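You operate a simulated robot arm through the tools that you are given. There is no shell and no other tool. Be economical: measure what you need, move in short steps, check, and stop when the job is done.

You run a simulated two-armed robot. Do the job below in one go: nothing can be reset, and whatever is moved stays where it is left.

## Task
Hold the grey pan on the top of bench nine steady with one hand, lift the brown switch out of it with the other and set it down on the top of bench nine.

Only the result counts: the job must be done as asked and must still hold three seconds after the hand-in. Knocking over, shifting, dropping, spilling or breaking anything else fails it.

## Robot
Two 7-joint arms with two-finger parallel grippers on one trunk, on a base that drives. Base frame: it is fixed to the floor where the robot stands at the start and does not move with it; the origin is under the middle of the robot, x ahead of it, y to its left, z up; the surface under the hand at the start is at about z = 800. Units: mm, rad, N and s.
The left shoulder is at the start at [62, 198, 1129], the right one opposite. With the tool pointing down near the work surface each hand reaches from about 260 to 700 mm from the robot's upright axis, wherever it stands, measured 20 degrees to its own side. Places, roughly: top of bench nine [600, 700, 800]. Payload 1.57 kg a hand.
Tool frame (each hand has its own): the origin (TCP) lies between the finger pads and is the grasp point; the fingertips stand 30 mm ahead of it; z points along the fingers, y is the line along which they close. Largest opening 110 mm; finger width 24, thickness 12; the body of the gripper, 48 by 112 mm, starts 78 mm behind the TCP.
Orientation is told as [roll, pitch, yaw] about the base's x, y, z axes, in that order, counted from this pose: with the fingers straight down and closing along the base's y, the tool's x points along the base's -x, its y along +y and its z along -z.

## Interface
- The arms move only by the tool jog_arm. It takes "left_increments", "right_increments" or both (then of equal length, played together; a hand with none holds still); each is a list of rows, each a list of 3 entries, a list of its own where there are three numbers: the shift along the base's x, y, z in mm, then the turn, a rotation vector about the base's x, y, z in rad, then the closure in counts, from 0 (fully open) to 255 (shut). In form: [[[tx, ty, tz], [rx, ry, rz], jaw], ...]. A call has 1 to 10 rows; each row shifts and turns the commanded pose from where the row before left it. Rows are played at 5 a second. More than 50 mm and 0.15 rad between two rows, or a gripper value outside its range, and nothing of the call is played. A pose out of reach is approached as far as the arm can. The call stops where the force on the tool passes 40 N (or 10 N more than at its start, if that is more) or the arm is blocked; 0.2 s more then pass. Each finger travels about 72 mm/s and halts on what it meets, pressing with about 23 N; the grip force reading is that of the motor and also rises with nothing between the fingers. The clock runs only during rows and for 0.2 s after the last one: add rows that do not move to give the fingers time. The reply holds the time, the measured pose of the TCP, the force on the tool along the base axes, the opening and the grip force, in the units named above and with some noise, with the torque about the TCP (base axes, N m) and any sound that the robot's microphone picked up.
- Cameras (640 x 400 px; columns grow to the right, rows downward): "scene" is now at [88.9, 32.2, 1698.9]; the picture's right is [0.49, -0.87, 0.00], its down [-0.77, -0.44, -0.45] and it looks along [0.40, 0.22, -0.89] (base axes); focal length 261 px, centre (320, 200). "left" rides on the left gripper at [70, -16, -141] in its tool frame; the picture's right is [0.23, 0.97, 0.00], its down [-0.85, 0.20, -0.48] and it looks along [-0.47, 0.11, 0.88] (tool axes); focal length 222 px, centre (320, 200). "right" rides on the right gripper at [70, 16, -141] in its tool frame; the picture's right is [-0.23, 0.97, 0.00], its down [-0.86, -0.20, -0.48] and it looks along [-0.47, -0.11, 0.88] (tool axes); focal length 222 px, centre (320, 200). There is no depth. A picture from a camera that has moved, and an enlarged one, comes with that camera's place and axes in the base frame and with its lens.
- camera(camera): a new picture of that camera. No time passes.
- raise_lower(by): slides the trunk up (or, below 0, down) by that many mm; the arms and the scene camera ride with it, the base frame stays. It gives what a move gives, with no picture.
- base_move(legs): drives the robot by 1 to 6 legs, each [ahead, left, turn to the left] in mm, mm and rad, along the robot's own axes; the way and the turn of a leg run together, so that a leg with both is an arc; at most 1500 mm and 3.142 rad a leg. The arms and the cameras ride along, it lands a little off, and it stops where it bumps. It gives what a move gives.
- head_to(pan, tilt): turns the head with the scene camera to pan (to the left, within 1.501 rad either way) and tilt (down, from -0.506 to 1.204), counted from straight ahead of the robot. It gives what a move gives.
- enlarge(camera, box): a new picture of the part [left, top, right, bottom] of that camera's present view, enlarged. No time passes.
- sign_off(): hands the job in; it is judged then, once.

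Go step by step. Nothing tells you exact positions but the pictures and the camera data: compare them with the known pose of the tool, close in by small moves and look again before you grip or let go. The budget is 120 turns and 92 pictures, counting those below and the enlarged ones. Unless the task says otherwise, let go and move clear before handing in, and close with one line.

The tools are called after "Emit:" as a command line: name --argument value ..., lists and objects as JSON in quotes. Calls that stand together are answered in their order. jog_arm: Moves the arms, as the interface text tells. Its arguments: {"type":"object","properties":{"left_increments":{"type":"array"},"right_increments":{"type":"array"}},"required":[]} The other tools are called the same way: raise_lower (by) slides the trunk up or down; base_move (legs) drives the base; head_to (pan, tilt) turns the head that bears the scene camera; camera (camera) takes a picture; enlarge (camera, box) takes an enlarged picture of a part of a camera's view; sign_off () hands the job in.

At the start:

```text
time: 0.0
left_tcp_pos: [380.2, 307.2, 1100.3]
left_tcp_rot: [0.0, 0.002, 0.001]
left_ft_force: [-0.2, -0.5, 0.5]
left_moment: [0.02, 0.0, 0.02]
left_width: 109.9
left_gripper_force: 0.0
right_tcp_pos: [379.9, 0.1, 1080.9]
right_tcp_rot: [-0.001, -0.001, 0.0]
right_ft_force: [-0.1, 0.6, -0.6]
right_moment: [0.0, 0.02, -0.01]
right_width: 110.0
right_gripper_force: 0.1
trunk travel left (down, up): [-725.0, 265.0]
robot x, y, heading: [0.7, 2.7, 0.001]
head pan, tilt: [0.517, 1.098]
```

scene: 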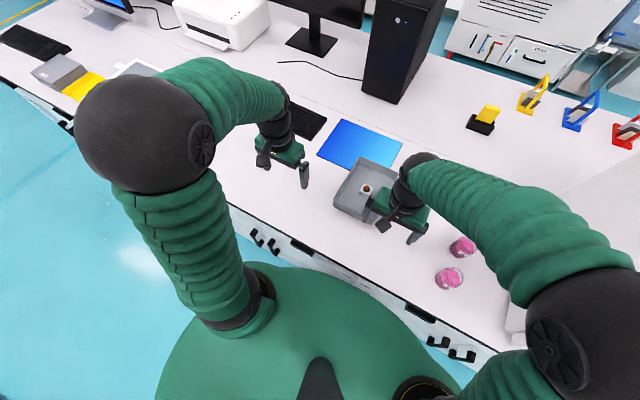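
right: 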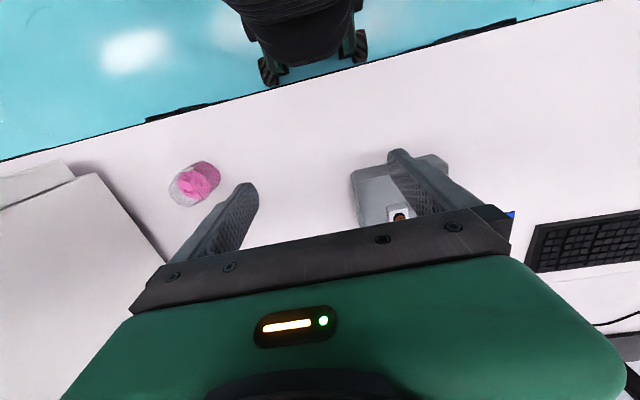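
left: 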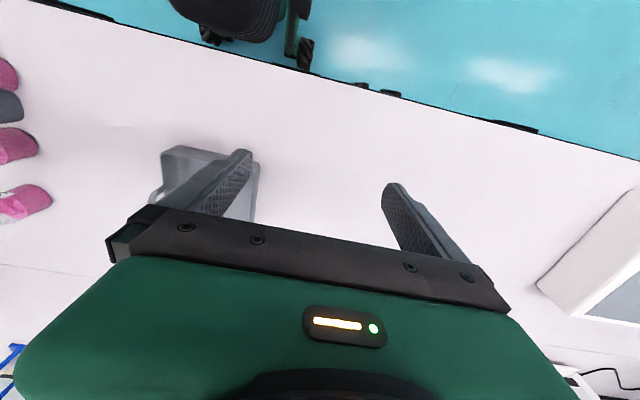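

I see a grey tray with something in it at roughly [618, 122, 800]. I'll enlarge the view to identify the pan and the switch before moving.

Emit:
enlarge --camera "scene" --box '[300, 130, 480, 300]'

Emit:
enlarge --camera "right" --box '[330, 130, 530, 255]'

Emit:
enlarge --camera "scene" --box '[0, 0, 320, 200]'

```text
2.35 times, centred on (390, 215) of scene
camera zoom: at [88.9, 32.2, 1698.9], right [0.49, -0.87, 0.0], down [-0.77, -0.44, -0.45], along [0.4, 0.22, -0.89], focal length 615 px, centre (155, 165)
```

zoom: 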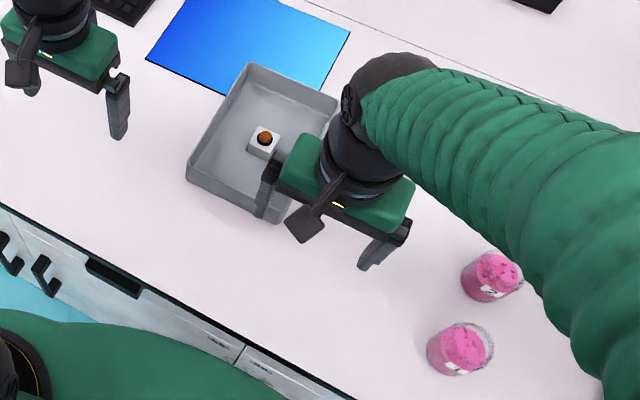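

```text
3.20 times, centred on (430, 192) of right
camera zoom: at [311.0, 17.1, 1225.4], right [0.23, 0.97, 0.0], down [0.86, -0.2, 0.48], along [0.47, -0.11, -0.88], focal length 711 px, centre (-32, 224)
```

zoom: 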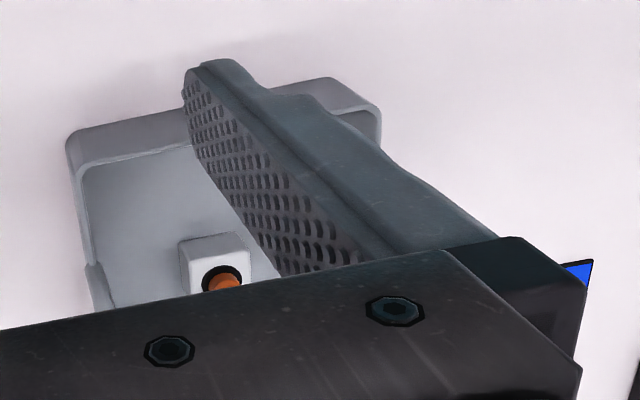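

```text
2.00 times, centred on (160, 100) of scene
camera zoom: at [88.9, 32.2, 1698.9], right [0.49, -0.87, 0.0], down [-0.77, -0.44, -0.45], along [0.4, 0.22, -0.89], focal length 523 px, centre (640, 400)
```

zoom: 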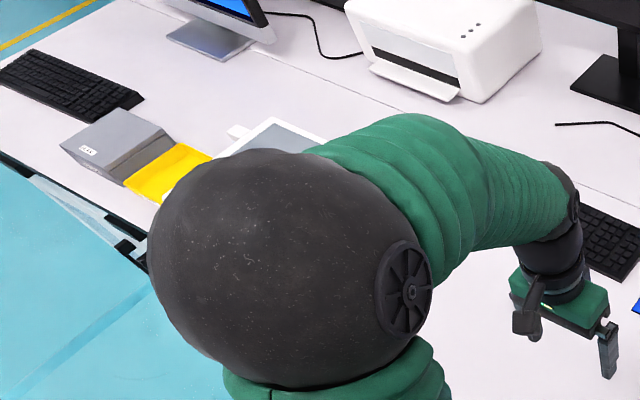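

The tray holds a white block with a brown/orange button. I'll look to the left to make sure this is bench nine and there's no other candidate.

Emit:
head_to --pan 0.9 --tilt 0.75

Emit:
camera --camera "scene"

Emit:
head_to --pan 0.0 --tilt 0.75

Emit:
camera --camera "scene"

```text
time: 0.9
left_tcp_pos: [379.6, 306.9, 1101.7]
left_tcp_rot: [-0.002, -0.001, 0.001]
left_ft_force: [-0.6, -0.6, 0.2]
left_moment: [0.0, -0.03, -0.01]
left_width: 110.2
left_gripper_force: 0.0
right_tcp_pos: [381.6, 1.4, 1083.1]
right_tcp_rot: [-0.002, 0.0, -0.002]
right_ft_force: [0.1, -0.2, -0.6]
right_moment: [-0.01, 0.01, -0.02]
right_width: 110.2
right_gripper_force: 0.1
trunk travel left (down, up): [-725.0, 265.0]
robot x, y, heading: [-1.7, -0.0, 0.001]
head pan, tilt: [0.901, 0.75]
```

```text
85 pictures are left
camera scene: at [85.2, 65.9, 1724.4], right [0.78, -0.62, 0.0], down [-0.43, -0.54, -0.73], along [0.45, 0.57, -0.68], focal length 261 px, centre (320, 200)
```

scene: 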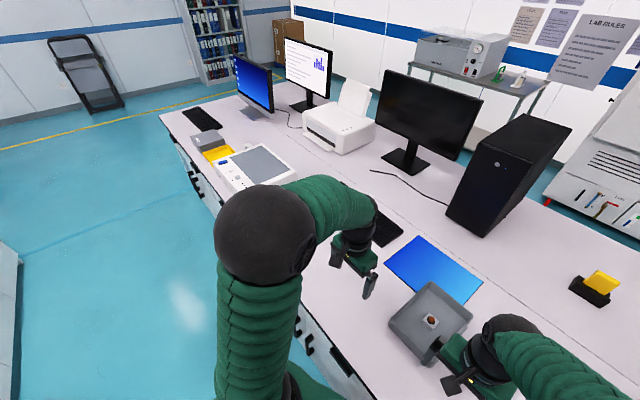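

```text
time: 2.1
left_tcp_pos: [378.2, 307.7, 1102.0]
left_tcp_rot: [-0.002, 0.001, 0.0]
left_ft_force: [-0.9, 0.3, -0.2]
left_moment: [-0.02, 0.02, 0.0]
left_width: 110.1
left_gripper_force: 0.0
right_tcp_pos: [380.6, 0.4, 1081.3]
right_tcp_rot: [-0.002, 0.0, 0.0]
right_ft_force: [-0.6, -0.7, 0.2]
right_moment: [0.01, -0.02, 0.0]
right_width: 109.9
right_gripper_force: 0.1
trunk travel left (down, up): [-725.0, 265.0]
robot x, y, heading: [-0.2, 3.5, 0.002]
head pan, tilt: [0.0, 0.75]
```

```text
84 pictures are left
camera scene: at [116.7, 1.0, 1724.4], right [0.0, -1.0, 0.0], down [-0.68, 0.0, -0.73], along [0.73, 0.0, -0.68], focal length 261 px, centre (320, 200)
```

scene: 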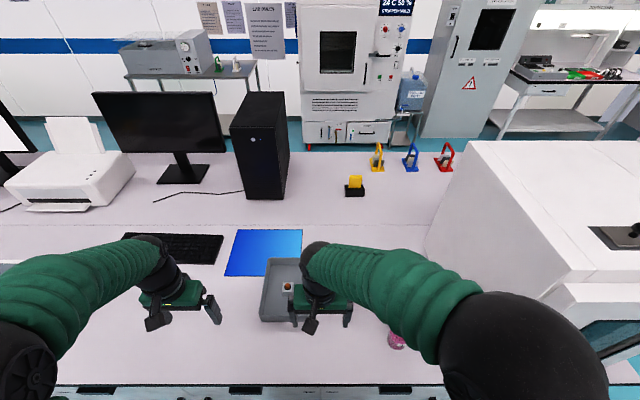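

Only one bench with one pan; the switch is the white block with a brown button. I'll drive left to centre on the pan and raise/open the arms outwards for a clear look.

Emit:
base_move --legs '[[0, 110, 0]]'

Emit:
jog_arm --right_increments '[[[0, -40, 0], [0, 0, 0], 0], [[0, -40, 0], [0, 0, 0], 0], [[0, -40, 0], [0, 0, 0], 0], [[0, -40, 0], [0, 0, 0], 0]]'

Emit:
head_to --pan 0.05 --tilt 1.0

Emit:
camera --camera "scene"

Emit:
camera --camera "right"

Emit:
camera --camera "left"

```text
time: 3.2
left_tcp_pos: [378.5, 382.2, 1109.6]
left_tcp_rot: [0.027, -0.001, -0.005]
left_ft_force: [0.1, -0.9, 0.2]
left_moment: [0.03, -0.04, 0.01]
left_width: 109.9
left_gripper_force: 0.0
right_tcp_pos: [381.1, 76.2, 1082.9]
right_tcp_rot: [0.025, -0.001, -0.003]
right_ft_force: [1.1, -1.0, 0.2]
right_moment: [0.0, 0.01, 0.0]
right_width: 110.1
right_gripper_force: 0.0
trunk travel left (down, up): [-725.0, 265.0]
robot x, y, heading: [-0.7, 101.9, 0.002]
head pan, tilt: [0.0, 0.75]
```

```text
time: 4.2
left_tcp_pos: [378.0, 408.6, 1101.9]
left_tcp_rot: [0.001, 0.001, -0.002]
left_ft_force: [0.2, -0.6, -0.4]
left_moment: [-0.01, 0.03, 0.0]
left_width: 110.3
left_gripper_force: 0.1
right_tcp_pos: [381.7, -58.1, 1082.1]
right_tcp_rot: [0.004, -0.001, -0.004]
right_ft_force: [-0.2, -0.1, -0.1]
right_moment: [0.02, -0.01, 0.0]
right_width: 109.9
right_gripper_force: 0.1
trunk travel left (down, up): [-725.0, 265.0]
robot x, y, heading: [0.9, 108.8, 0.002]
head pan, tilt: [0.0, 0.75]
```

```text
time: 5.0
left_tcp_pos: [379.3, 402.3, 1102.5]
left_tcp_rot: [0.005, 0.0, -0.003]
left_ft_force: [-0.1, -0.2, 0.2]
left_moment: [0.03, -0.02, 0.0]
left_width: 109.9
left_gripper_force: 0.1
right_tcp_pos: [381.8, -64.3, 1081.4]
right_tcp_rot: [0.006, -0.003, -0.006]
right_ft_force: [0.2, 0.3, -0.1]
right_moment: [-0.02, 0.03, -0.01]
right_width: 110.0
right_gripper_force: 0.0
trunk travel left (down, up): [-725.0, 265.0]
robot x, y, heading: [1.6, 105.0, -0.002]
head pan, tilt: [0.051, 1.0]
```

```text
83 pictures are left
camera scene: at [103.4, 93.1, 1705.3], right [0.05, -1.0, -0.01], down [-0.84, -0.04, -0.54], along [0.54, 0.03, -0.84], focal length 261 px, centre (320, 200)
```

scene: 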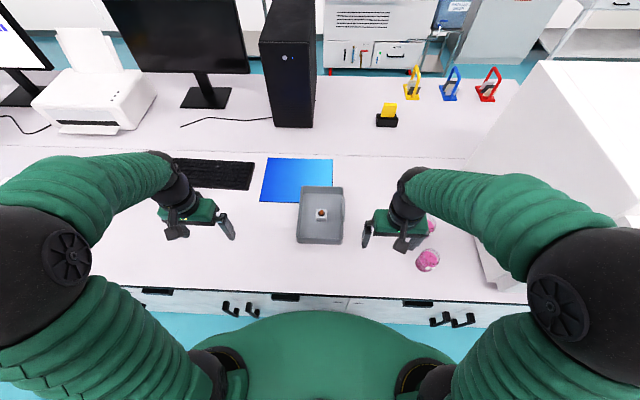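

```text
82 pictures are left
camera right: at [310.9, -48.4, 1224.4], right [0.23, 0.97, 0.01], down [0.85, -0.21, 0.48], along [0.47, -0.11, -0.88], focal length 222 px, centre (320, 200)
```

right: 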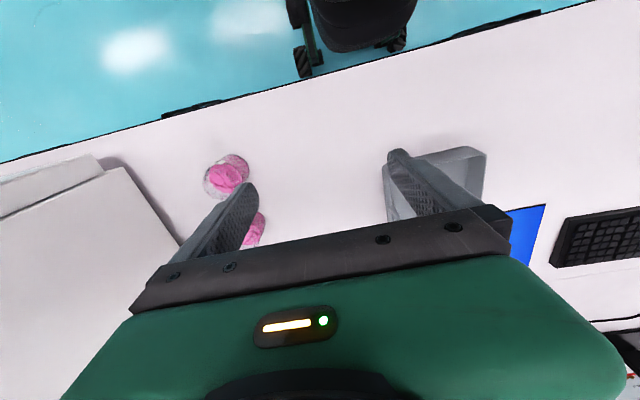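

```text
81 pictures are left
camera left: at [308.8, 384.0, 1245.0], right [-0.22, 0.97, 0.01], down [0.86, 0.19, 0.48], along [0.47, 0.11, -0.88], focal length 222 px, centre (320, 200)
```

left: 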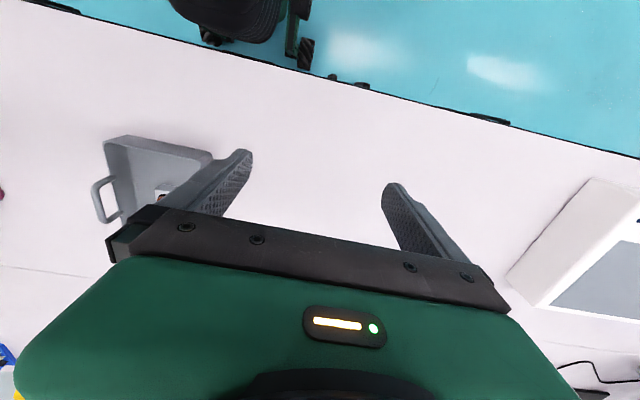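

The pan is now unobstructed in the scene view. I'll enlarge it for measurements.

Emit:
enlarge --camera "scene" --box '[270, 165, 370, 260]'

Emit:
enlarge --camera "left" --box '[70, 120, 270, 245]'

Emit:
enlarge --camera "right" --box '[350, 120, 550, 245]'

```text
4.21 times, centred on (320, 212) of scene
camera zoom: at [103.4, 93.1, 1705.3], right [0.05, -1.0, -0.01], down [-0.84, -0.04, -0.54], along [0.54, 0.03, -0.84], focal length 1101 px, centre (320, 147)
```

zoom: 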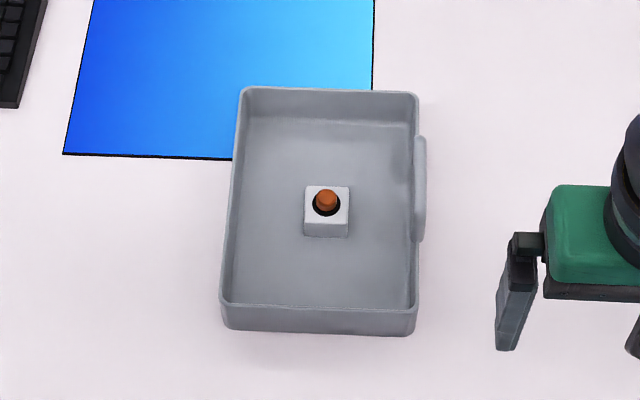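

```text
3.20 times, centred on (170, 182) of left
camera zoom: at [308.8, 384.0, 1245.0], right [-0.22, 0.97, 0.01], down [0.86, 0.19, 0.48], along [0.47, 0.11, -0.88], focal length 711 px, centre (800, 256)
```

zoom: 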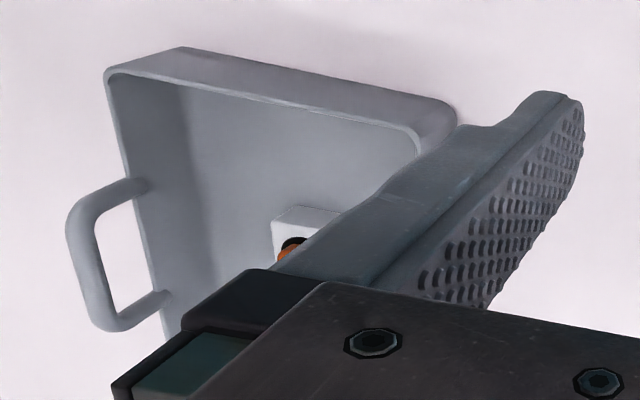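

```text
3.20 times, centred on (450, 182) of right
camera zoom: at [310.9, -48.4, 1224.4], right [0.23, 0.97, 0.01], down [0.85, -0.21, 0.48], along [0.47, -0.11, -0.88], focal length 711 px, centre (-96, 256)
```

zoom: 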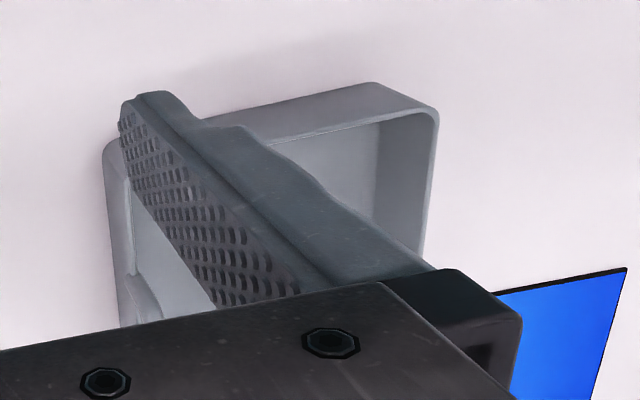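

The pan spans about x 487–712, y 30–197 with its rim near z 860. A vertical arch handle stands on its right wall around [596, 28, 880], and the switch block (about 40 mm) is near [600, 110]. Plan: right hand grips the handle, left hand lifts the switch. First I'll move the right hand above the handle.

Emit:
jog_arm --right_increments '[[[35, 15, 0], [0, 0, 0], 0], [[36, 15, 0], [0, 0, 0], 0], [[36, 15, 0], [0, 0, 0], 0], [[36, 15, 0], [0, 0, 0], 0], [[36, 16, -20], [0, 0, 0], 0], [[35, 16, -30], [0, 0, 0], 0], [[0, 0, -31], [0, 0, 0], 0], [[0, 0, 0], [0, 0, 0], 0]]'

Emit:
camera --camera "right"

Emit:
enlarge --camera "left" --box '[70, 120, 270, 245]'

Emit:
enlarge --camera "scene" --box '[270, 155, 390, 255]'

```text
time: 6.8
left_tcp_pos: [377.9, 410.1, 1102.3]
left_tcp_rot: [0.0, -0.002, -0.006]
left_ft_force: [0.4, -0.3, 0.6]
left_moment: [0.0, -0.01, -0.01]
left_width: 110.0
left_gripper_force: 0.1
right_tcp_pos: [594.7, 36.7, 1001.8]
right_tcp_rot: [0.001, -0.003, -0.003]
right_ft_force: [0.2, -0.1, -0.2]
right_moment: [0.02, -0.01, -0.01]
right_width: 110.0
right_gripper_force: 0.1
trunk travel left (down, up): [-725.0, 265.0]
robot x, y, heading: [-2.9, 108.4, -0.004]
head pan, tilt: [0.051, 1.0]
```

```text
77 pictures are left
camera right: at [523.7, 52.8, 1145.8], right [0.23, 0.97, 0.0], down [0.85, -0.2, 0.48], along [0.47, -0.11, -0.88], focal length 222 px, centre (320, 200)
```

right: 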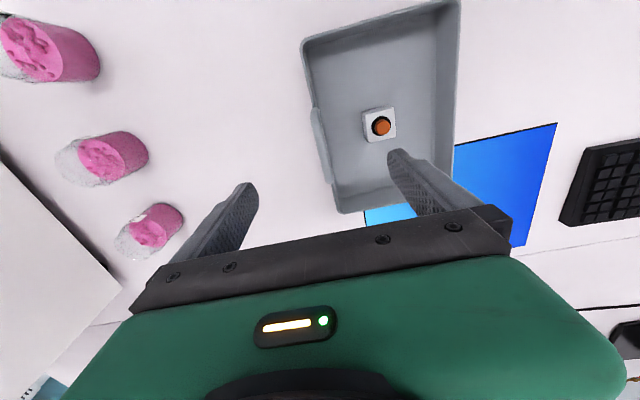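

```text
3.20 times, centred on (170, 182) of left
camera zoom: at [307.9, 393.1, 1243.4], right [-0.22, 0.97, 0.0], down [0.86, 0.2, 0.48], along [0.47, 0.11, -0.88], focal length 711 px, centre (800, 256)
```

zoom: 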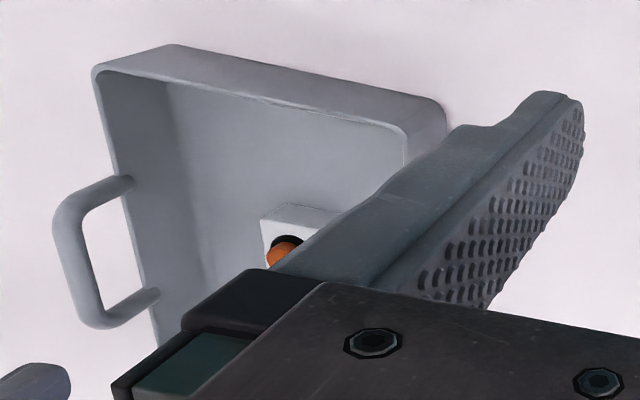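

```text
4.00 times, centred on (330, 205) of scene
camera zoom: at [103.4, 108.0, 1705.3], right [0.05, -1.0, 0.0], down [-0.84, -0.04, -0.54], along [0.54, 0.03, -0.84], focal length 1046 px, centre (280, 180)
```

zoom: 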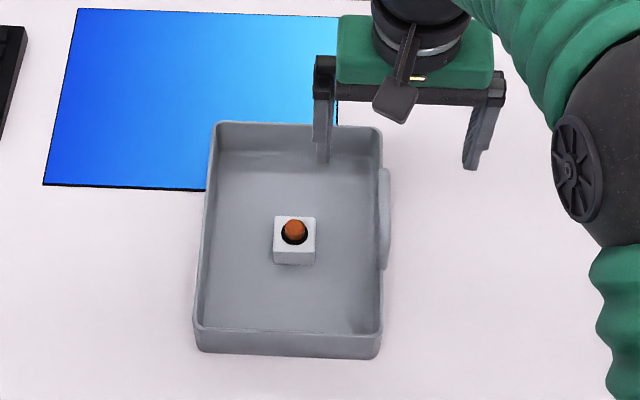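

Handle looks to be at about [595, 35, 880]. I'll zoom in on the right camera to pin it down.

Emit:
enlarge --camera "right" --box '[270, 20, 470, 220]'

```text
2.00 times, centred on (370, 120) of right
camera zoom: at [523.7, 52.8, 1145.8], right [0.23, 0.97, 0.0], down [0.85, -0.2, 0.48], along [0.47, -0.11, -0.88], focal length 444 px, centre (220, 360)
```

zoom: 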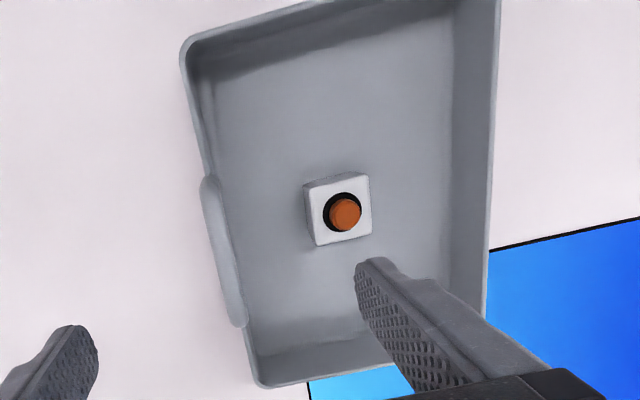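

The handle bar is centred near [594, 37, 884] and the switch near [597, 120]. I'll partly close the right hand and descend to straddle the bar, stopping higher first.

Emit:
jog_arm --right_increments '[[[0, 0, 0], [0, 0, 0], 120], [[0, 0, -20], [0, 0, 0], 120], [[0, 0, -20], [0, 0, 0], 120], [[0, 0, -20], [0, 0, 0], 120], [[0, 0, 0], [0, 0, 0], 120]]'

Emit:
camera --camera "right"

Emit:
enlarge --camera "left" --box '[20, 100, 220, 300]'

```text
time: 8.0
left_tcp_pos: [379.0, 410.7, 1101.2]
left_tcp_rot: [-0.003, -0.001, -0.006]
left_ft_force: [0.1, 0.4, -0.4]
left_moment: [0.01, -0.03, -0.06]
left_width: 109.8
left_gripper_force: 0.1
right_tcp_pos: [593.3, 37.0, 941.9]
right_tcp_rot: [-0.002, -0.002, -0.003]
right_ft_force: [0.0, 0.5, -0.6]
right_moment: [0.02, 0.04, 0.0]
right_width: 58.2
right_gripper_force: 0.2
trunk travel left (down, up): [-725.0, 265.0]
robot x, y, heading: [-1.5, 105.3, 0.002]
head pan, tilt: [0.051, 1.0]
```

```text
73 pictures are left
camera right: at [523.4, 54.0, 1084.9], right [0.23, 0.97, 0.0], down [0.85, -0.2, 0.48], along [0.47, -0.11, -0.88], focal length 222 px, centre (320, 200)
```

right: 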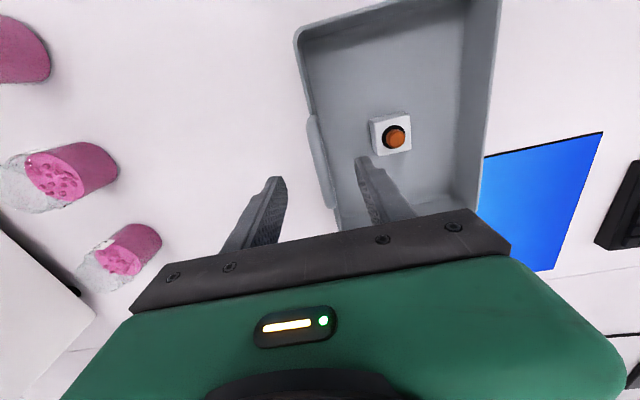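

```text
2.00 times, centred on (120, 200) of left
camera zoom: at [308.5, 394.4, 1243.0], right [-0.22, 0.97, 0.0], down [0.86, 0.2, 0.48], along [0.47, 0.11, -0.88], focal length 444 px, centre (720, 200)
```

zoom: 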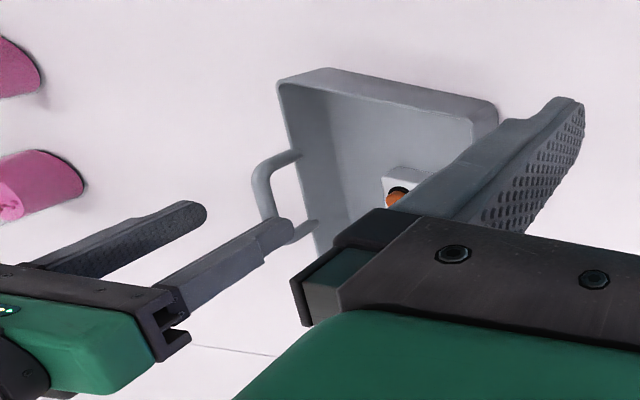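

The bar is centred between the fingers. I'll descend to the bar height.

Emit:
jog_arm --right_increments '[[[0, 1, -20], [0, 0, 0], 120], [[0, 0, -20], [0, 0, 0], 120], [[0, 0, -18], [0, 0, 0], 120], [[0, 0, 0], [0, 0, 0], 120]]'

Emit:
camera --camera "right"

Emit:
enlarge --camera "left" --box '[70, 120, 230, 260]'

```text
time: 9.0
left_tcp_pos: [379.1, 411.2, 1101.8]
left_tcp_rot: [-0.003, -0.001, -0.003]
left_ft_force: [-0.7, 0.1, -0.2]
left_moment: [-0.02, 0.01, -0.02]
left_width: 110.2
left_gripper_force: 0.0
right_tcp_pos: [594.0, 38.0, 882.9]
right_tcp_rot: [-0.003, -0.002, -0.004]
right_ft_force: [-0.4, 0.4, 0.1]
right_moment: [0.01, 0.0, -0.02]
right_width: 58.3
right_gripper_force: 0.0
trunk travel left (down, up): [-725.0, 265.0]
robot x, y, heading: [4.6, 108.0, 0.006]
head pan, tilt: [0.051, 1.0]
```

```text
71 pictures are left
camera right: at [523.5, 54.5, 1026.2], right [0.23, 0.97, 0.0], down [0.85, -0.2, 0.48], along [0.47, -0.11, -0.88], focal length 222 px, centre (320, 200)
```

right: 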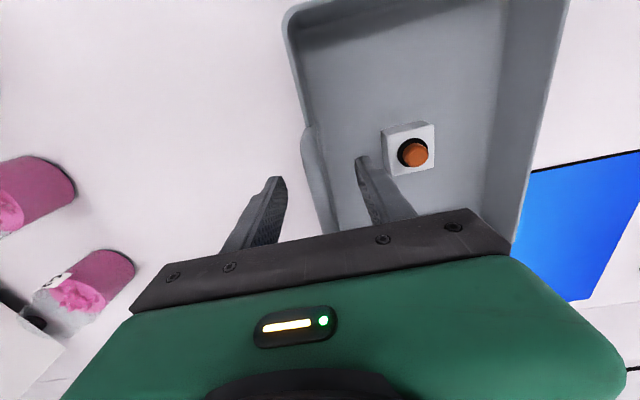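

```text
2.86 times, centred on (150, 190) of left
camera zoom: at [308.7, 394.0, 1243.0], right [-0.22, 0.97, 0.0], down [0.86, 0.2, 0.48], along [0.47, 0.11, -0.88], focal length 635 px, centre (806, 229)
```

zoom: 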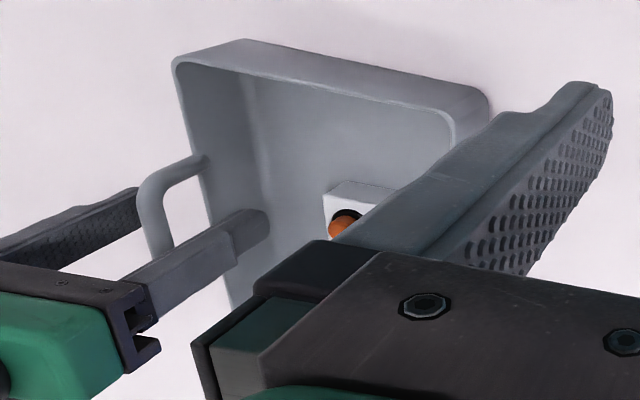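

The fingers straddle the bar, which lies in the middle. I'll close most of the way and check the centring.

Emit:
jog_arm --right_increments '[[[0, 0, 0], [0, 0, 0], 190], [[0, 0, 0], [0, 0, 0], 200], [[0, 0, 0], [0, 0, 0], 205]]'

Emit:
enlarge --camera "right" --box '[240, 100, 400, 260]'

```text
time: 9.8
left_tcp_pos: [378.4, 410.6, 1101.2]
left_tcp_rot: [-0.001, -0.001, -0.004]
left_ft_force: [-0.5, 0.0, 0.3]
left_moment: [0.03, -0.01, 0.01]
left_width: 110.2
left_gripper_force: 0.0
right_tcp_pos: [593.4, 37.2, 883.0]
right_tcp_rot: [-0.002, -0.001, -0.004]
right_ft_force: [-0.1, -1.0, 0.3]
right_moment: [-0.02, -0.03, -0.01]
right_width: 21.5
right_gripper_force: 0.1
trunk travel left (down, up): [-725.0, 265.0]
robot x, y, heading: [-0.4, 108.3, -0.001]
head pan, tilt: [0.051, 1.0]
```

```text
2.50 times, centred on (320, 180) of right
camera zoom: at [523.5, 54.5, 1026.3], right [0.23, 0.97, 0.0], down [0.85, -0.2, 0.48], along [0.47, -0.11, -0.88], focal length 555 px, centre (320, 250)
```

zoom: 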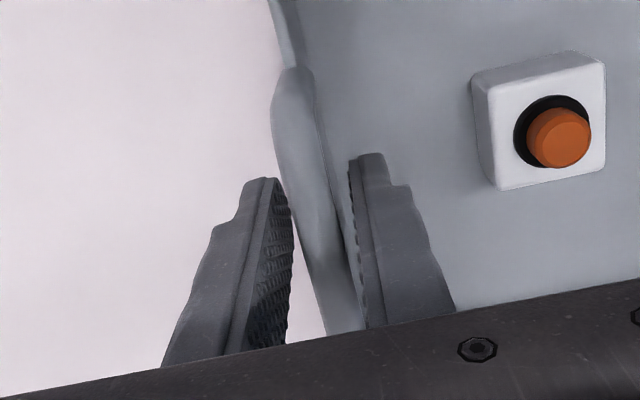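

Well centred. Closing on the bar.

Emit:
jog_arm --right_increments '[[[0, 0, 0], [0, 0, 0], 225], [[0, 0, 0], [0, 0, 0], 235], [[0, 0, 0], [0, 0, 0], 255], [[0, 0, 0], [0, 0, 0], 255], [[0, 0, 0], [0, 0, 0], 255]]'

Emit:
camera --camera "scene"

```text
time: 11.0
left_tcp_pos: [379.4, 411.7, 1100.3]
left_tcp_rot: [-0.004, 0.001, -0.004]
left_ft_force: [0.1, -0.2, -0.4]
left_moment: [0.0, -0.02, 0.0]
left_width: 109.9
left_gripper_force: 0.1
right_tcp_pos: [593.4, 36.7, 883.5]
right_tcp_rot: [-0.003, -0.001, -0.002]
right_ft_force: [-0.6, -0.3, 0.5]
right_moment: [0.0, -0.02, 0.07]
right_width: 11.5
right_gripper_force: 22.7
trunk travel left (down, up): [-725.0, 265.0]
robot x, y, heading: [1.0, 106.6, 0.001]
head pan, tilt: [0.051, 1.0]
```

```text
68 pictures are left
camera scene: at [104.6, 109.8, 1705.2], right [0.05, -1.0, 0.0], down [-0.84, -0.04, -0.54], along [0.54, 0.03, -0.84], focal length 261 px, centre (320, 200)
```

scene: 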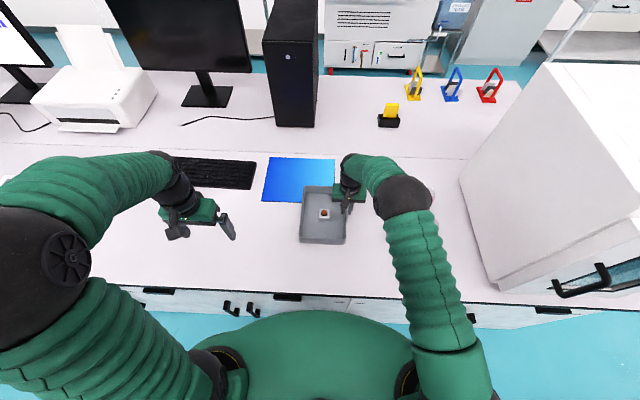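

Handle is gripped (11.5 mm, 23 N). Now I'll turn the left hand so it closes along x, with its camera on the far side from the right hand.

Emit:
jog_arm --left_increments '[[[0, 0, 0], [0, 0, -0.15], 0], [[0, 0, 0], [0, 0, -0.15], 0], [[0, 0, 0], [0, 0, -0.15], 0], [[0, 0, 0], [0, 0, -0.15], 0], [[0, 0, 0], [0, 0, -0.15], 0], [[0, 0, 0], [0, 0, -0.15], 0], [[0, 0, 0], [0, 0, -0.15], 0], [[0, 0, 0], [0, 0, -0.15], 0], [[0, 0, 0], [0, 0, -0.15], 0], [[0, 0, 0], [0, 0, -0.15], 0]]'

Emit:
jog_arm --left_increments '[[[0, 0, 0], [0, 0, -0.07], 0], [[0, 0, 0], [-0.1, 0, 0], 0], [[0, 0, 0], [-0.1, 0, 0], 0], [[0, 0, 0], [-0.1, 0, 0], 0], [[0, 0, 0], [0, 0, 0], 0]]'

Emit:
camera --camera "scene"

```text
time: 13.2
left_tcp_pos: [378.5, 410.8, 1101.5]
left_tcp_rot: [-0.002, -0.001, -1.503]
left_ft_force: [0.8, -0.2, -0.4]
left_moment: [-0.01, 0.02, -0.01]
left_width: 110.1
left_gripper_force: 0.0
right_tcp_pos: [594.2, 37.9, 882.1]
right_tcp_rot: [-0.002, 0.0, -0.002]
right_ft_force: [0.1, 0.8, 0.3]
right_moment: [-0.01, 0.01, 0.07]
right_width: 11.2
right_gripper_force: 22.8
trunk travel left (down, up): [-725.0, 265.0]
robot x, y, heading: [-2.5, 105.2, 0.007]
head pan, tilt: [0.051, 1.0]
```

```text
time: 14.4
left_tcp_pos: [379.2, 410.6, 1101.7]
left_tcp_rot: [-0.001, -0.303, -1.572]
left_ft_force: [-0.9, 0.5, 0.3]
left_moment: [0.05, 0.03, -0.01]
left_width: 110.0
left_gripper_force: 0.0
right_tcp_pos: [592.4, 38.0, 883.1]
right_tcp_rot: [-0.002, -0.001, -0.004]
right_ft_force: [0.2, 1.1, 0.7]
right_moment: [-0.03, 0.18, 0.01]
right_width: 11.5
right_gripper_force: 23.1
trunk travel left (down, up): [-725.0, 265.0]
robot x, y, heading: [2.0, 107.9, 0.004]
head pan, tilt: [0.051, 1.0]
```

```text
67 pictures are left
camera scene: at [104.8, 109.9, 1705.2], right [0.05, -1.0, 0.0], down [-0.84, -0.04, -0.54], along [0.54, 0.03, -0.84], focal length 261 px, centre (320, 200)
```

scene: 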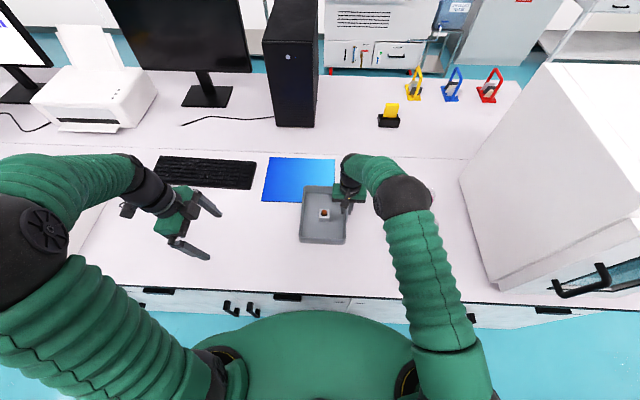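

Good: the left fingers now lean towards the pan. I'll move it to the pan's left side above, then look.

Emit:
jog_arm --left_increments '[[[31, -30, -14], [0, 0, 0], 60], [[31, -30, -14], [0, 0, 0], 60], [[31, -30, -14], [0, 0, 0], 60], [[31, -30, -14], [0, 0, 0], 60], [[31, -30, -14], [0, 0, 0], 60], [[31, -30, -14], [0, 0, 0], 60], [[31, -30, -14], [0, 0, 0], 60], [[0, 0, 0], [0, 0, 0], 60]]'

Emit:
camera --camera "left"

Emit:
camera --camera "scene"

```text
time: 16.2
left_tcp_pos: [596.3, 199.2, 1003.1]
left_tcp_rot: [-0.001, -0.301, -1.573]
left_ft_force: [-0.2, -0.3, 0.2]
left_moment: [0.02, -0.04, 0.01]
left_width: 84.1
left_gripper_force: 0.1
right_tcp_pos: [594.0, 36.4, 882.7]
right_tcp_rot: [-0.002, -0.002, -0.005]
right_ft_force: [-0.7, -0.9, 2.2]
right_moment: [0.01, 0.08, -0.07]
right_width: 11.2
right_gripper_force: 23.1
trunk travel left (down, up): [-725.0, 265.0]
robot x, y, heading: [0.9, 106.8, 0.002]
head pan, tilt: [0.051, 1.0]
```

```text
66 pictures are left
camera left: at [579.9, 306.5, 1118.3], right [0.97, 0.22, -0.07], down [0.2, -0.67, 0.71], along [0.11, -0.71, -0.7], focal length 222 px, centre (320, 200)
```

left: 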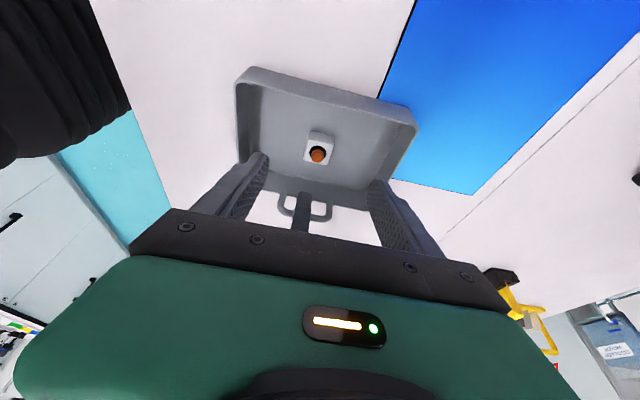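

```text
65 pictures are left
camera scene: at [105.7, 108.9, 1705.2], right [0.05, -1.0, 0.0], down [-0.84, -0.04, -0.54], along [0.54, 0.03, -0.84], focal length 261 px, centre (320, 200)
```

scene: 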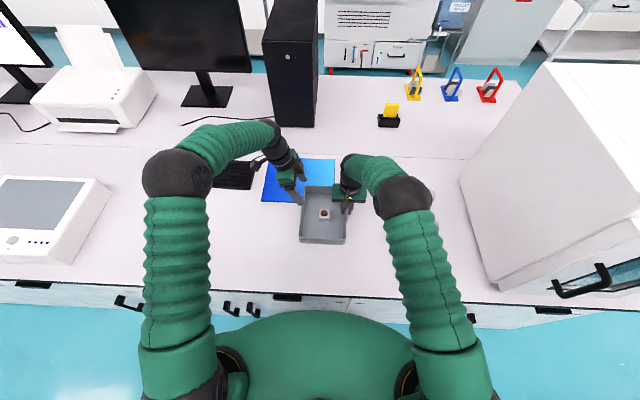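

The switch is near [599, 119], aligned. I'll move above it, staying clear of the right hand.

Emit:
jog_arm --left_increments '[[[1, -25, -20], [0, 0, 0], 60], [[1, -25, -20], [0, 0, 0], 60], [[0, -24, -20], [0, 0, 0], 60], [[0, 0, -20], [0, 0, 0], 60], [[0, 0, -15], [0, 0, 0], 60], [[0, 0, 0], [0, 0, 0], 60]]'

Emit:
camera --camera "left"

Emit:
enlarge --camera "scene" --box '[260, 150, 380, 250]'

Emit:
camera --camera "right"

```text
time: 17.6
left_tcp_pos: [597.1, 126.3, 907.1]
left_tcp_rot: [0.001, -0.301, -1.571]
left_ft_force: [0.0, -0.3, 0.0]
left_moment: [-0.02, -0.01, -0.04]
left_width: 84.1
left_gripper_force: 0.0
right_tcp_pos: [593.0, 35.9, 883.0]
right_tcp_rot: [-0.001, -0.001, -0.003]
right_ft_force: [-0.6, 0.0, 1.7]
right_moment: [0.03, 0.12, -0.01]
right_width: 11.2
right_gripper_force: 23.2
trunk travel left (down, up): [-725.0, 265.0]
robot x, y, heading: [-0.2, 107.8, 0.002]
head pan, tilt: [0.051, 1.0]
```

```text
64 pictures are left
camera left: at [581.7, 233.1, 1023.1], right [0.97, 0.22, -0.07], down [0.2, -0.67, 0.71], along [0.11, -0.71, -0.7], focal length 222 px, centre (320, 200)
```

left: 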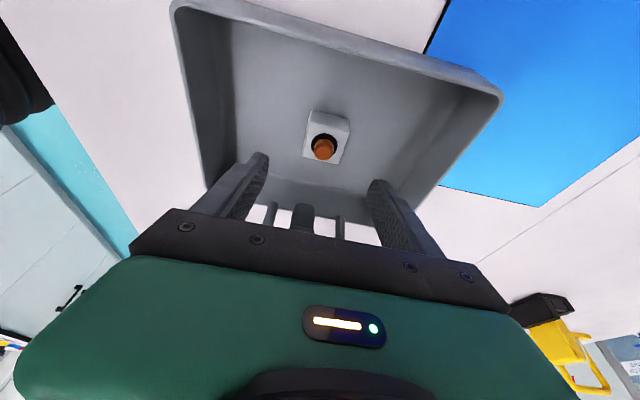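

```text
4.00 times, centred on (320, 200) of scene
camera zoom: at [105.7, 108.5, 1705.2], right [0.05, -1.0, 0.0], down [-0.84, -0.04, -0.54], along [0.54, 0.03, -0.84], focal length 1046 px, centre (320, 200)
```

zoom: 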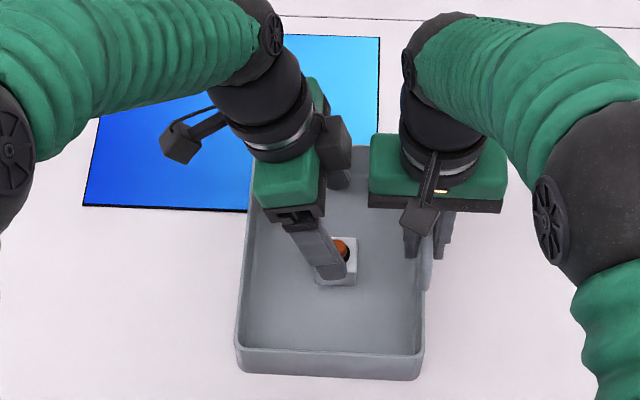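

```text
62 pictures are left
camera right: at [523.4, 53.9, 1026.3], right [0.23, 0.97, 0.0], down [0.85, -0.2, 0.48], along [0.47, -0.11, -0.88], focal length 222 px, centre (320, 200)
```

right: 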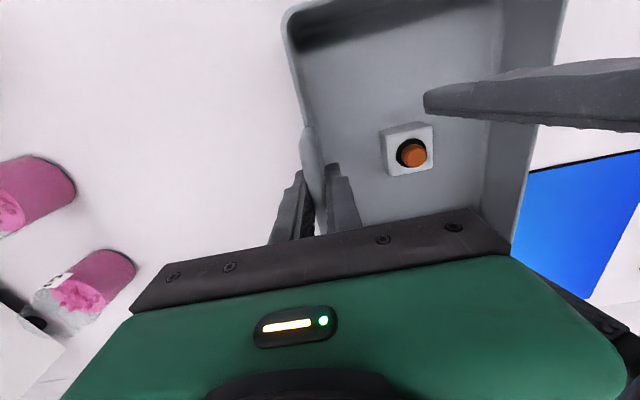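

Switch centre ≈ [597.5, 117]. Descending with a pause just above grasp height.

Emit:
jog_arm --left_increments '[[[0, -2, -20], [0, 0, 0], 60], [[0, -1, -20], [0, 0, 0], 60], [[0, 0, -15], [0, 0, 0], 60], [[0, 0, 0], [0, 0, 0], 60]]'

Emit:
camera --camera "left"

Emit:
enlarge --camera "right" --box '[340, 60, 540, 210]'

```text
time: 18.6
left_tcp_pos: [598.0, 124.0, 853.2]
left_tcp_rot: [0.0, -0.302, -1.572]
left_ft_force: [0.5, 0.8, -0.6]
left_moment: [-0.01, -0.01, 0.02]
left_width: 84.3
left_gripper_force: 0.0
right_tcp_pos: [594.8, 36.8, 883.9]
right_tcp_rot: [0.001, -0.001, -0.005]
right_ft_force: [-0.5, 0.4, 1.7]
right_moment: [-0.02, 0.06, -0.01]
right_width: 11.4
right_gripper_force: 22.9
trunk travel left (down, up): [-725.0, 265.0]
robot x, y, heading: [-1.4, 104.3, -0.003]
head pan, tilt: [0.051, 1.0]
```

```text
61 pictures are left
camera left: at [581.4, 230.0, 968.0], right [0.97, 0.22, -0.07], down [0.2, -0.67, 0.71], along [0.11, -0.71, -0.7], focal length 222 px, centre (320, 200)
```

left: 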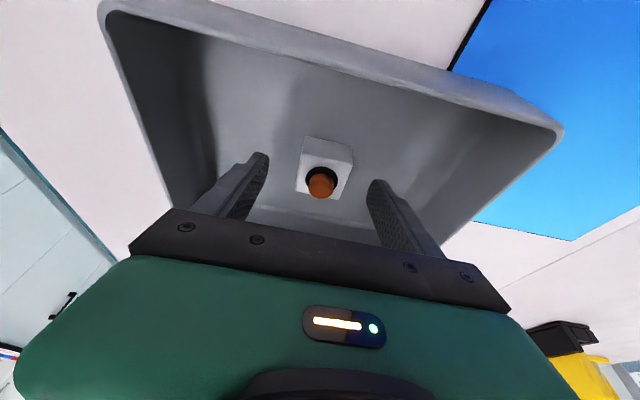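

```text
2.67 times, centred on (440, 135) of right
camera zoom: at [523.5, 53.8, 1026.3], right [0.23, 0.97, 0.0], down [0.85, -0.2, 0.48], along [0.47, -0.11, -0.88], focal length 592 px, centre (0, 373)
```

zoom: 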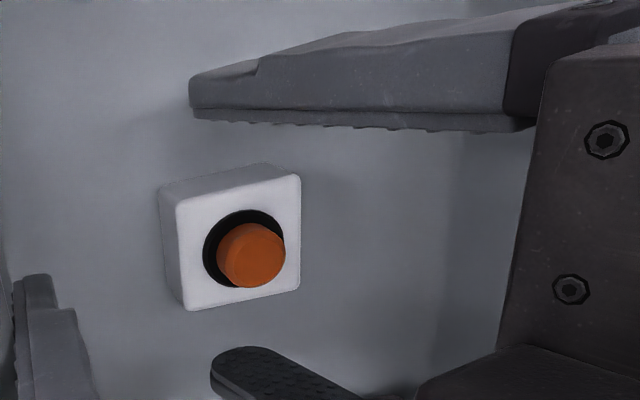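

Box sits centred between the fingers. Lowering the last 12 mm and closing.

Emit:
jog_arm --left_increments '[[[0, 0, -7], [0, 0, 0], 60], [[0, 0, -5], [0, 0, 0], 60], [[0, 0, 0], [0, 0, 0], 100], [[0, 0, 0], [0, 0, 0], 140]]'

Emit:
camera --camera "left"

Emit:
enlarge --camera "right" --box '[340, 60, 540, 210]'

```text
time: 19.6
left_tcp_pos: [597.9, 123.4, 841.2]
left_tcp_rot: [-0.003, -0.302, -1.572]
left_ft_force: [0.3, -0.4, -0.7]
left_moment: [0.0, 0.03, 0.0]
left_width: 49.8
left_gripper_force: 0.1
right_tcp_pos: [593.8, 36.4, 882.6]
right_tcp_rot: [-0.001, -0.001, -0.002]
right_ft_force: [-0.4, -0.6, 0.8]
right_moment: [0.01, -0.01, 0.01]
right_width: 11.5
right_gripper_force: 23.2
trunk travel left (down, up): [-725.0, 265.0]
robot x, y, heading: [-1.5, 105.8, -0.002]
head pan, tilt: [0.051, 1.0]
```

```text
59 pictures are left
camera left: at [581.4, 230.4, 955.7], right [0.97, 0.22, -0.07], down [0.2, -0.67, 0.71], along [0.11, -0.71, -0.7], focal length 222 px, centre (320, 200)
```

left: 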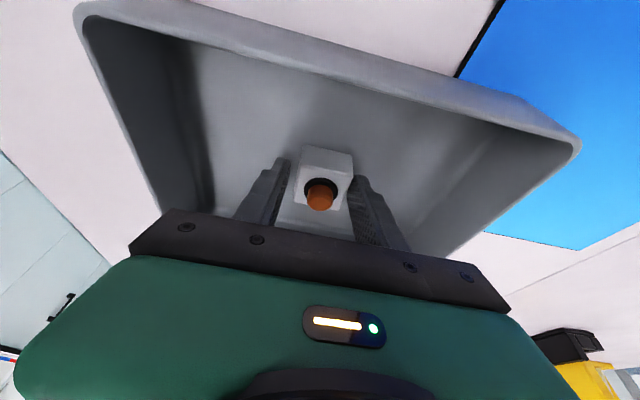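

```text
2.67 times, centred on (440, 135) of right
camera zoom: at [523.5, 53.8, 1026.3], right [0.23, 0.97, 0.0], down [0.85, -0.2, 0.48], along [0.47, -0.11, -0.88], focal length 592 px, centre (0, 373)
```

zoom: 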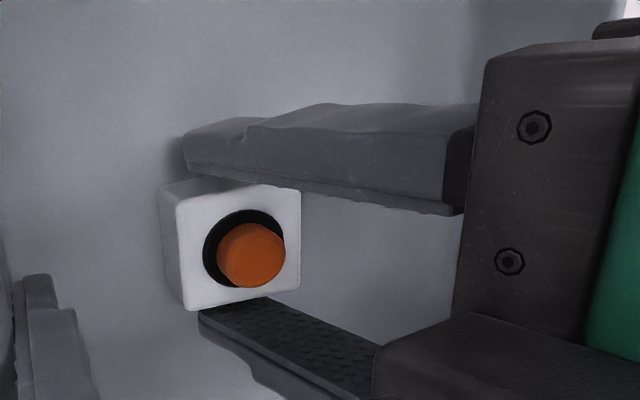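

Fingers flank the box with even gaps. Closing fully.

Emit:
jog_arm --left_increments '[[[0, 0, 0], [0, 0, 0], 165], [[0, 0, 0], [0, 0, 0], 200], [[0, 0, 0], [0, 0, 0], 255], [[0, 0, 0], [0, 0, 0], 255], [[0, 0, 0], [0, 0, 0], 255]]'

Emit:
camera --camera "left"

```text
time: 20.8
left_tcp_pos: [597.4, 122.7, 841.2]
left_tcp_rot: [-0.003, -0.304, -1.574]
left_ft_force: [0.2, 0.0, 0.4]
left_moment: [-0.01, -0.05, -0.02]
left_width: 39.0
left_gripper_force: 23.5
right_tcp_pos: [593.0, 36.6, 883.1]
right_tcp_rot: [-0.001, -0.003, -0.002]
right_ft_force: [-0.3, 0.0, 1.1]
right_moment: [-0.02, 0.0, -0.01]
right_width: 11.3
right_gripper_force: 23.4
trunk travel left (down, up): [-725.0, 265.0]
robot x, y, heading: [2.1, 104.7, -0.006]
head pan, tilt: [0.051, 1.0]
```

```text
57 pictures are left
camera left: at [581.4, 230.4, 955.8], right [0.97, 0.22, -0.07], down [0.2, -0.67, 0.71], along [0.11, -0.71, -0.7], focal length 222 px, centre (320, 200)
```

left: 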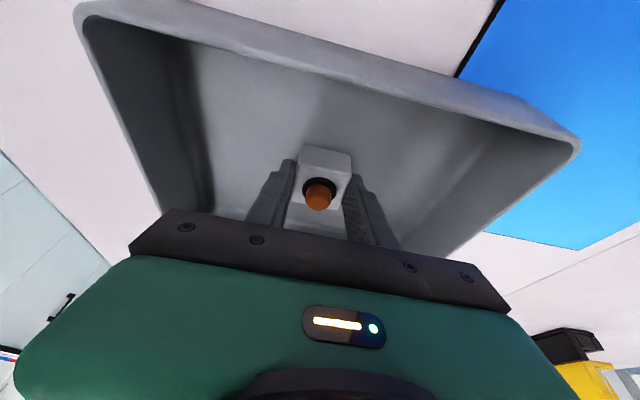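

The switch is gripped at 39 mm. Lifting it gently straight up while the right hand holds the pan.

Emit:
jog_arm --left_increments '[[[0, 0, 5], [0, 0, 0], 255], [[0, 0, 10], [0, 0, 0], 255], [[0, 0, 15], [0, 0, 0], 255], [[0, 0, 20], [0, 0, 0], 255], [[0, 0, 25], [0, 0, 0], 255], [[0, 0, 25], [0, 0, 0], 255], [[0, 0, 0], [0, 0, 0], 255]]'

Emit:
camera --camera "left"

Emit:
camera --camera "scene"

```text
time: 22.4
left_tcp_pos: [598.4, 123.4, 941.8]
left_tcp_rot: [-0.001, -0.302, -1.571]
left_ft_force: [-1.0, 0.1, -0.2]
left_moment: [0.03, 0.0, -0.02]
left_width: 39.1
left_gripper_force: 23.1
right_tcp_pos: [593.3, 36.8, 884.2]
right_tcp_rot: [0.0, -0.001, -0.005]
right_ft_force: [-0.5, 0.0, 1.0]
right_moment: [0.03, -0.1, 0.02]
right_width: 11.3
right_gripper_force: 23.6
trunk travel left (down, up): [-725.0, 265.0]
robot x, y, heading: [-4.1, 106.1, -0.005]
head pan, tilt: [0.051, 1.0]
```

```text
56 pictures are left
camera left: at [581.4, 230.3, 1056.1], right [0.97, 0.22, -0.07], down [0.2, -0.67, 0.71], along [0.11, -0.71, -0.7], focal length 222 px, centre (320, 200)
```

left: 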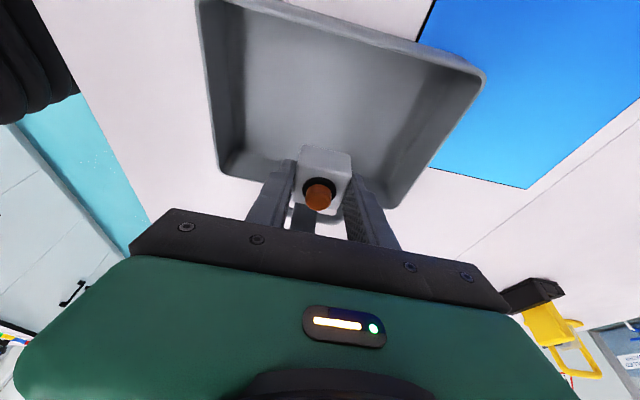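

```text
55 pictures are left
camera scene: at [105.8, 108.3, 1705.2], right [0.05, -1.0, 0.0], down [-0.84, -0.04, -0.54], along [0.54, 0.03, -0.84], focal length 261 px, centre (320, 200)
```

scene: 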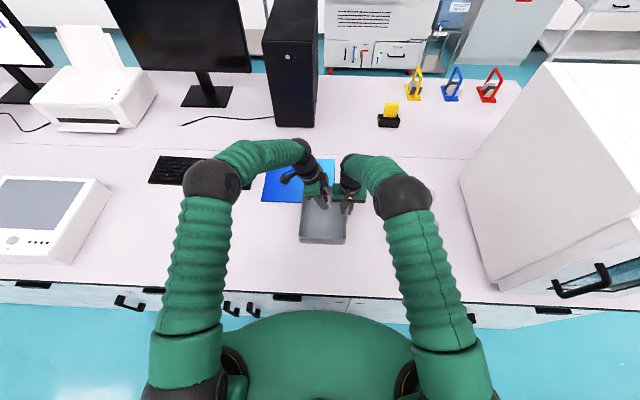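

Switch lifted, pan unmoved. Carrying it to open bench left of the pan, at about [530, 300].

Emit:
jog_arm --left_increments '[[[-11, 30, 0], [0, 0, 0], 255], [[-11, 30, 0], [0, 0, 0], 255], [[-11, 30, 0], [0, 0, 0], 255], [[-11, 30, 0], [0, 0, 0], 255], [[-12, 30, 0], [0, 0, 0], 255], [[-12, 30, 0], [0, 0, 0], 255], [[0, 0, -25], [0, 0, 0], 255], [[0, 0, -25], [0, 0, 0], 255], [[0, 0, -20], [0, 0, 0], 255], [[0, 0, 0], [0, 0, 0], 255]]'

Emit:
camera --camera "left"

Emit:
camera --camera "scene"

```text
time: 24.6
left_tcp_pos: [530.2, 302.8, 870.2]
left_tcp_rot: [-0.002, -0.302, -1.572]
left_ft_force: [0.0, -0.1, -0.8]
left_moment: [-0.01, 0.02, -0.02]
left_width: 39.0
left_gripper_force: 23.3
right_tcp_pos: [594.1, 38.6, 883.6]
right_tcp_rot: [-0.003, -0.002, -0.003]
right_ft_force: [0.4, 0.8, 1.1]
right_moment: [0.02, 0.11, -0.03]
right_width: 11.4
right_gripper_force: 22.6
trunk travel left (down, up): [-725.0, 265.0]
robot x, y, heading: [1.4, 102.1, 0.0]
head pan, tilt: [0.051, 1.0]
```

```text
54 pictures are left
camera left: at [513.9, 411.6, 985.1], right [0.97, 0.22, -0.07], down [0.2, -0.67, 0.71], along [0.11, -0.71, -0.7], focal length 222 px, centre (320, 200)
```

left: 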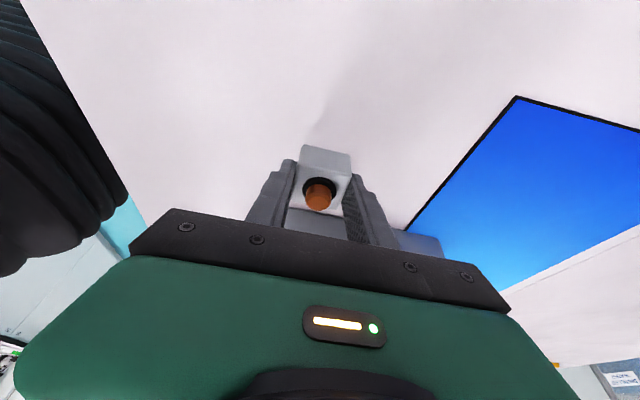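

```text
53 pictures are left
camera scene: at [106.0, 110.1, 1705.2], right [0.05, -1.0, 0.0], down [-0.84, -0.04, -0.54], along [0.54, 0.03, -0.84], focal length 261 px, centre (320, 200)
```

scene: 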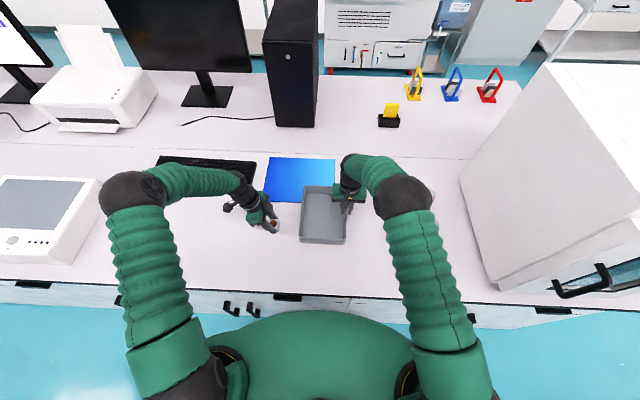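

Open bench below. Lowering gently towards contact.

Emit:
jog_arm --left_increments '[[[0, 0, -12], [0, 0, 0], 255], [[0, 0, -10], [0, 0, 0], 255], [[0, 0, -4], [0, 0, 0], 255], [[0, 0, -2], [0, 0, 0], 255], [[0, 0, 0], [0, 0, 0], 255]]'

Emit:
camera --camera "left"

```text
time: 25.8
left_tcp_pos: [530.2, 304.5, 843.1]
left_tcp_rot: [-0.004, -0.304, -1.572]
left_ft_force: [-0.3, -0.5, -0.8]
left_moment: [-0.02, -0.02, 0.0]
left_width: 39.2
left_gripper_force: 22.9
right_tcp_pos: [593.9, 38.4, 883.2]
right_tcp_rot: [-0.003, -0.003, -0.005]
right_ft_force: [-0.1, 0.2, -0.5]
right_moment: [-0.01, 0.05, -0.03]
right_width: 10.9
right_gripper_force: 22.6
trunk travel left (down, up): [-725.0, 265.0]
robot x, y, heading: [1.9, 110.4, -0.006]
head pan, tilt: [0.051, 1.0]
```

```text
52 pictures are left
camera left: at [513.5, 411.3, 957.7], right [0.97, 0.22, -0.07], down [0.2, -0.67, 0.71], along [0.11, -0.71, -0.7], focal length 222 px, centre (320, 200)
```

left: 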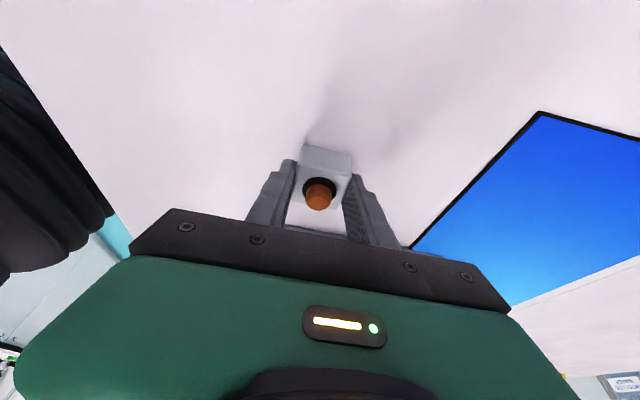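

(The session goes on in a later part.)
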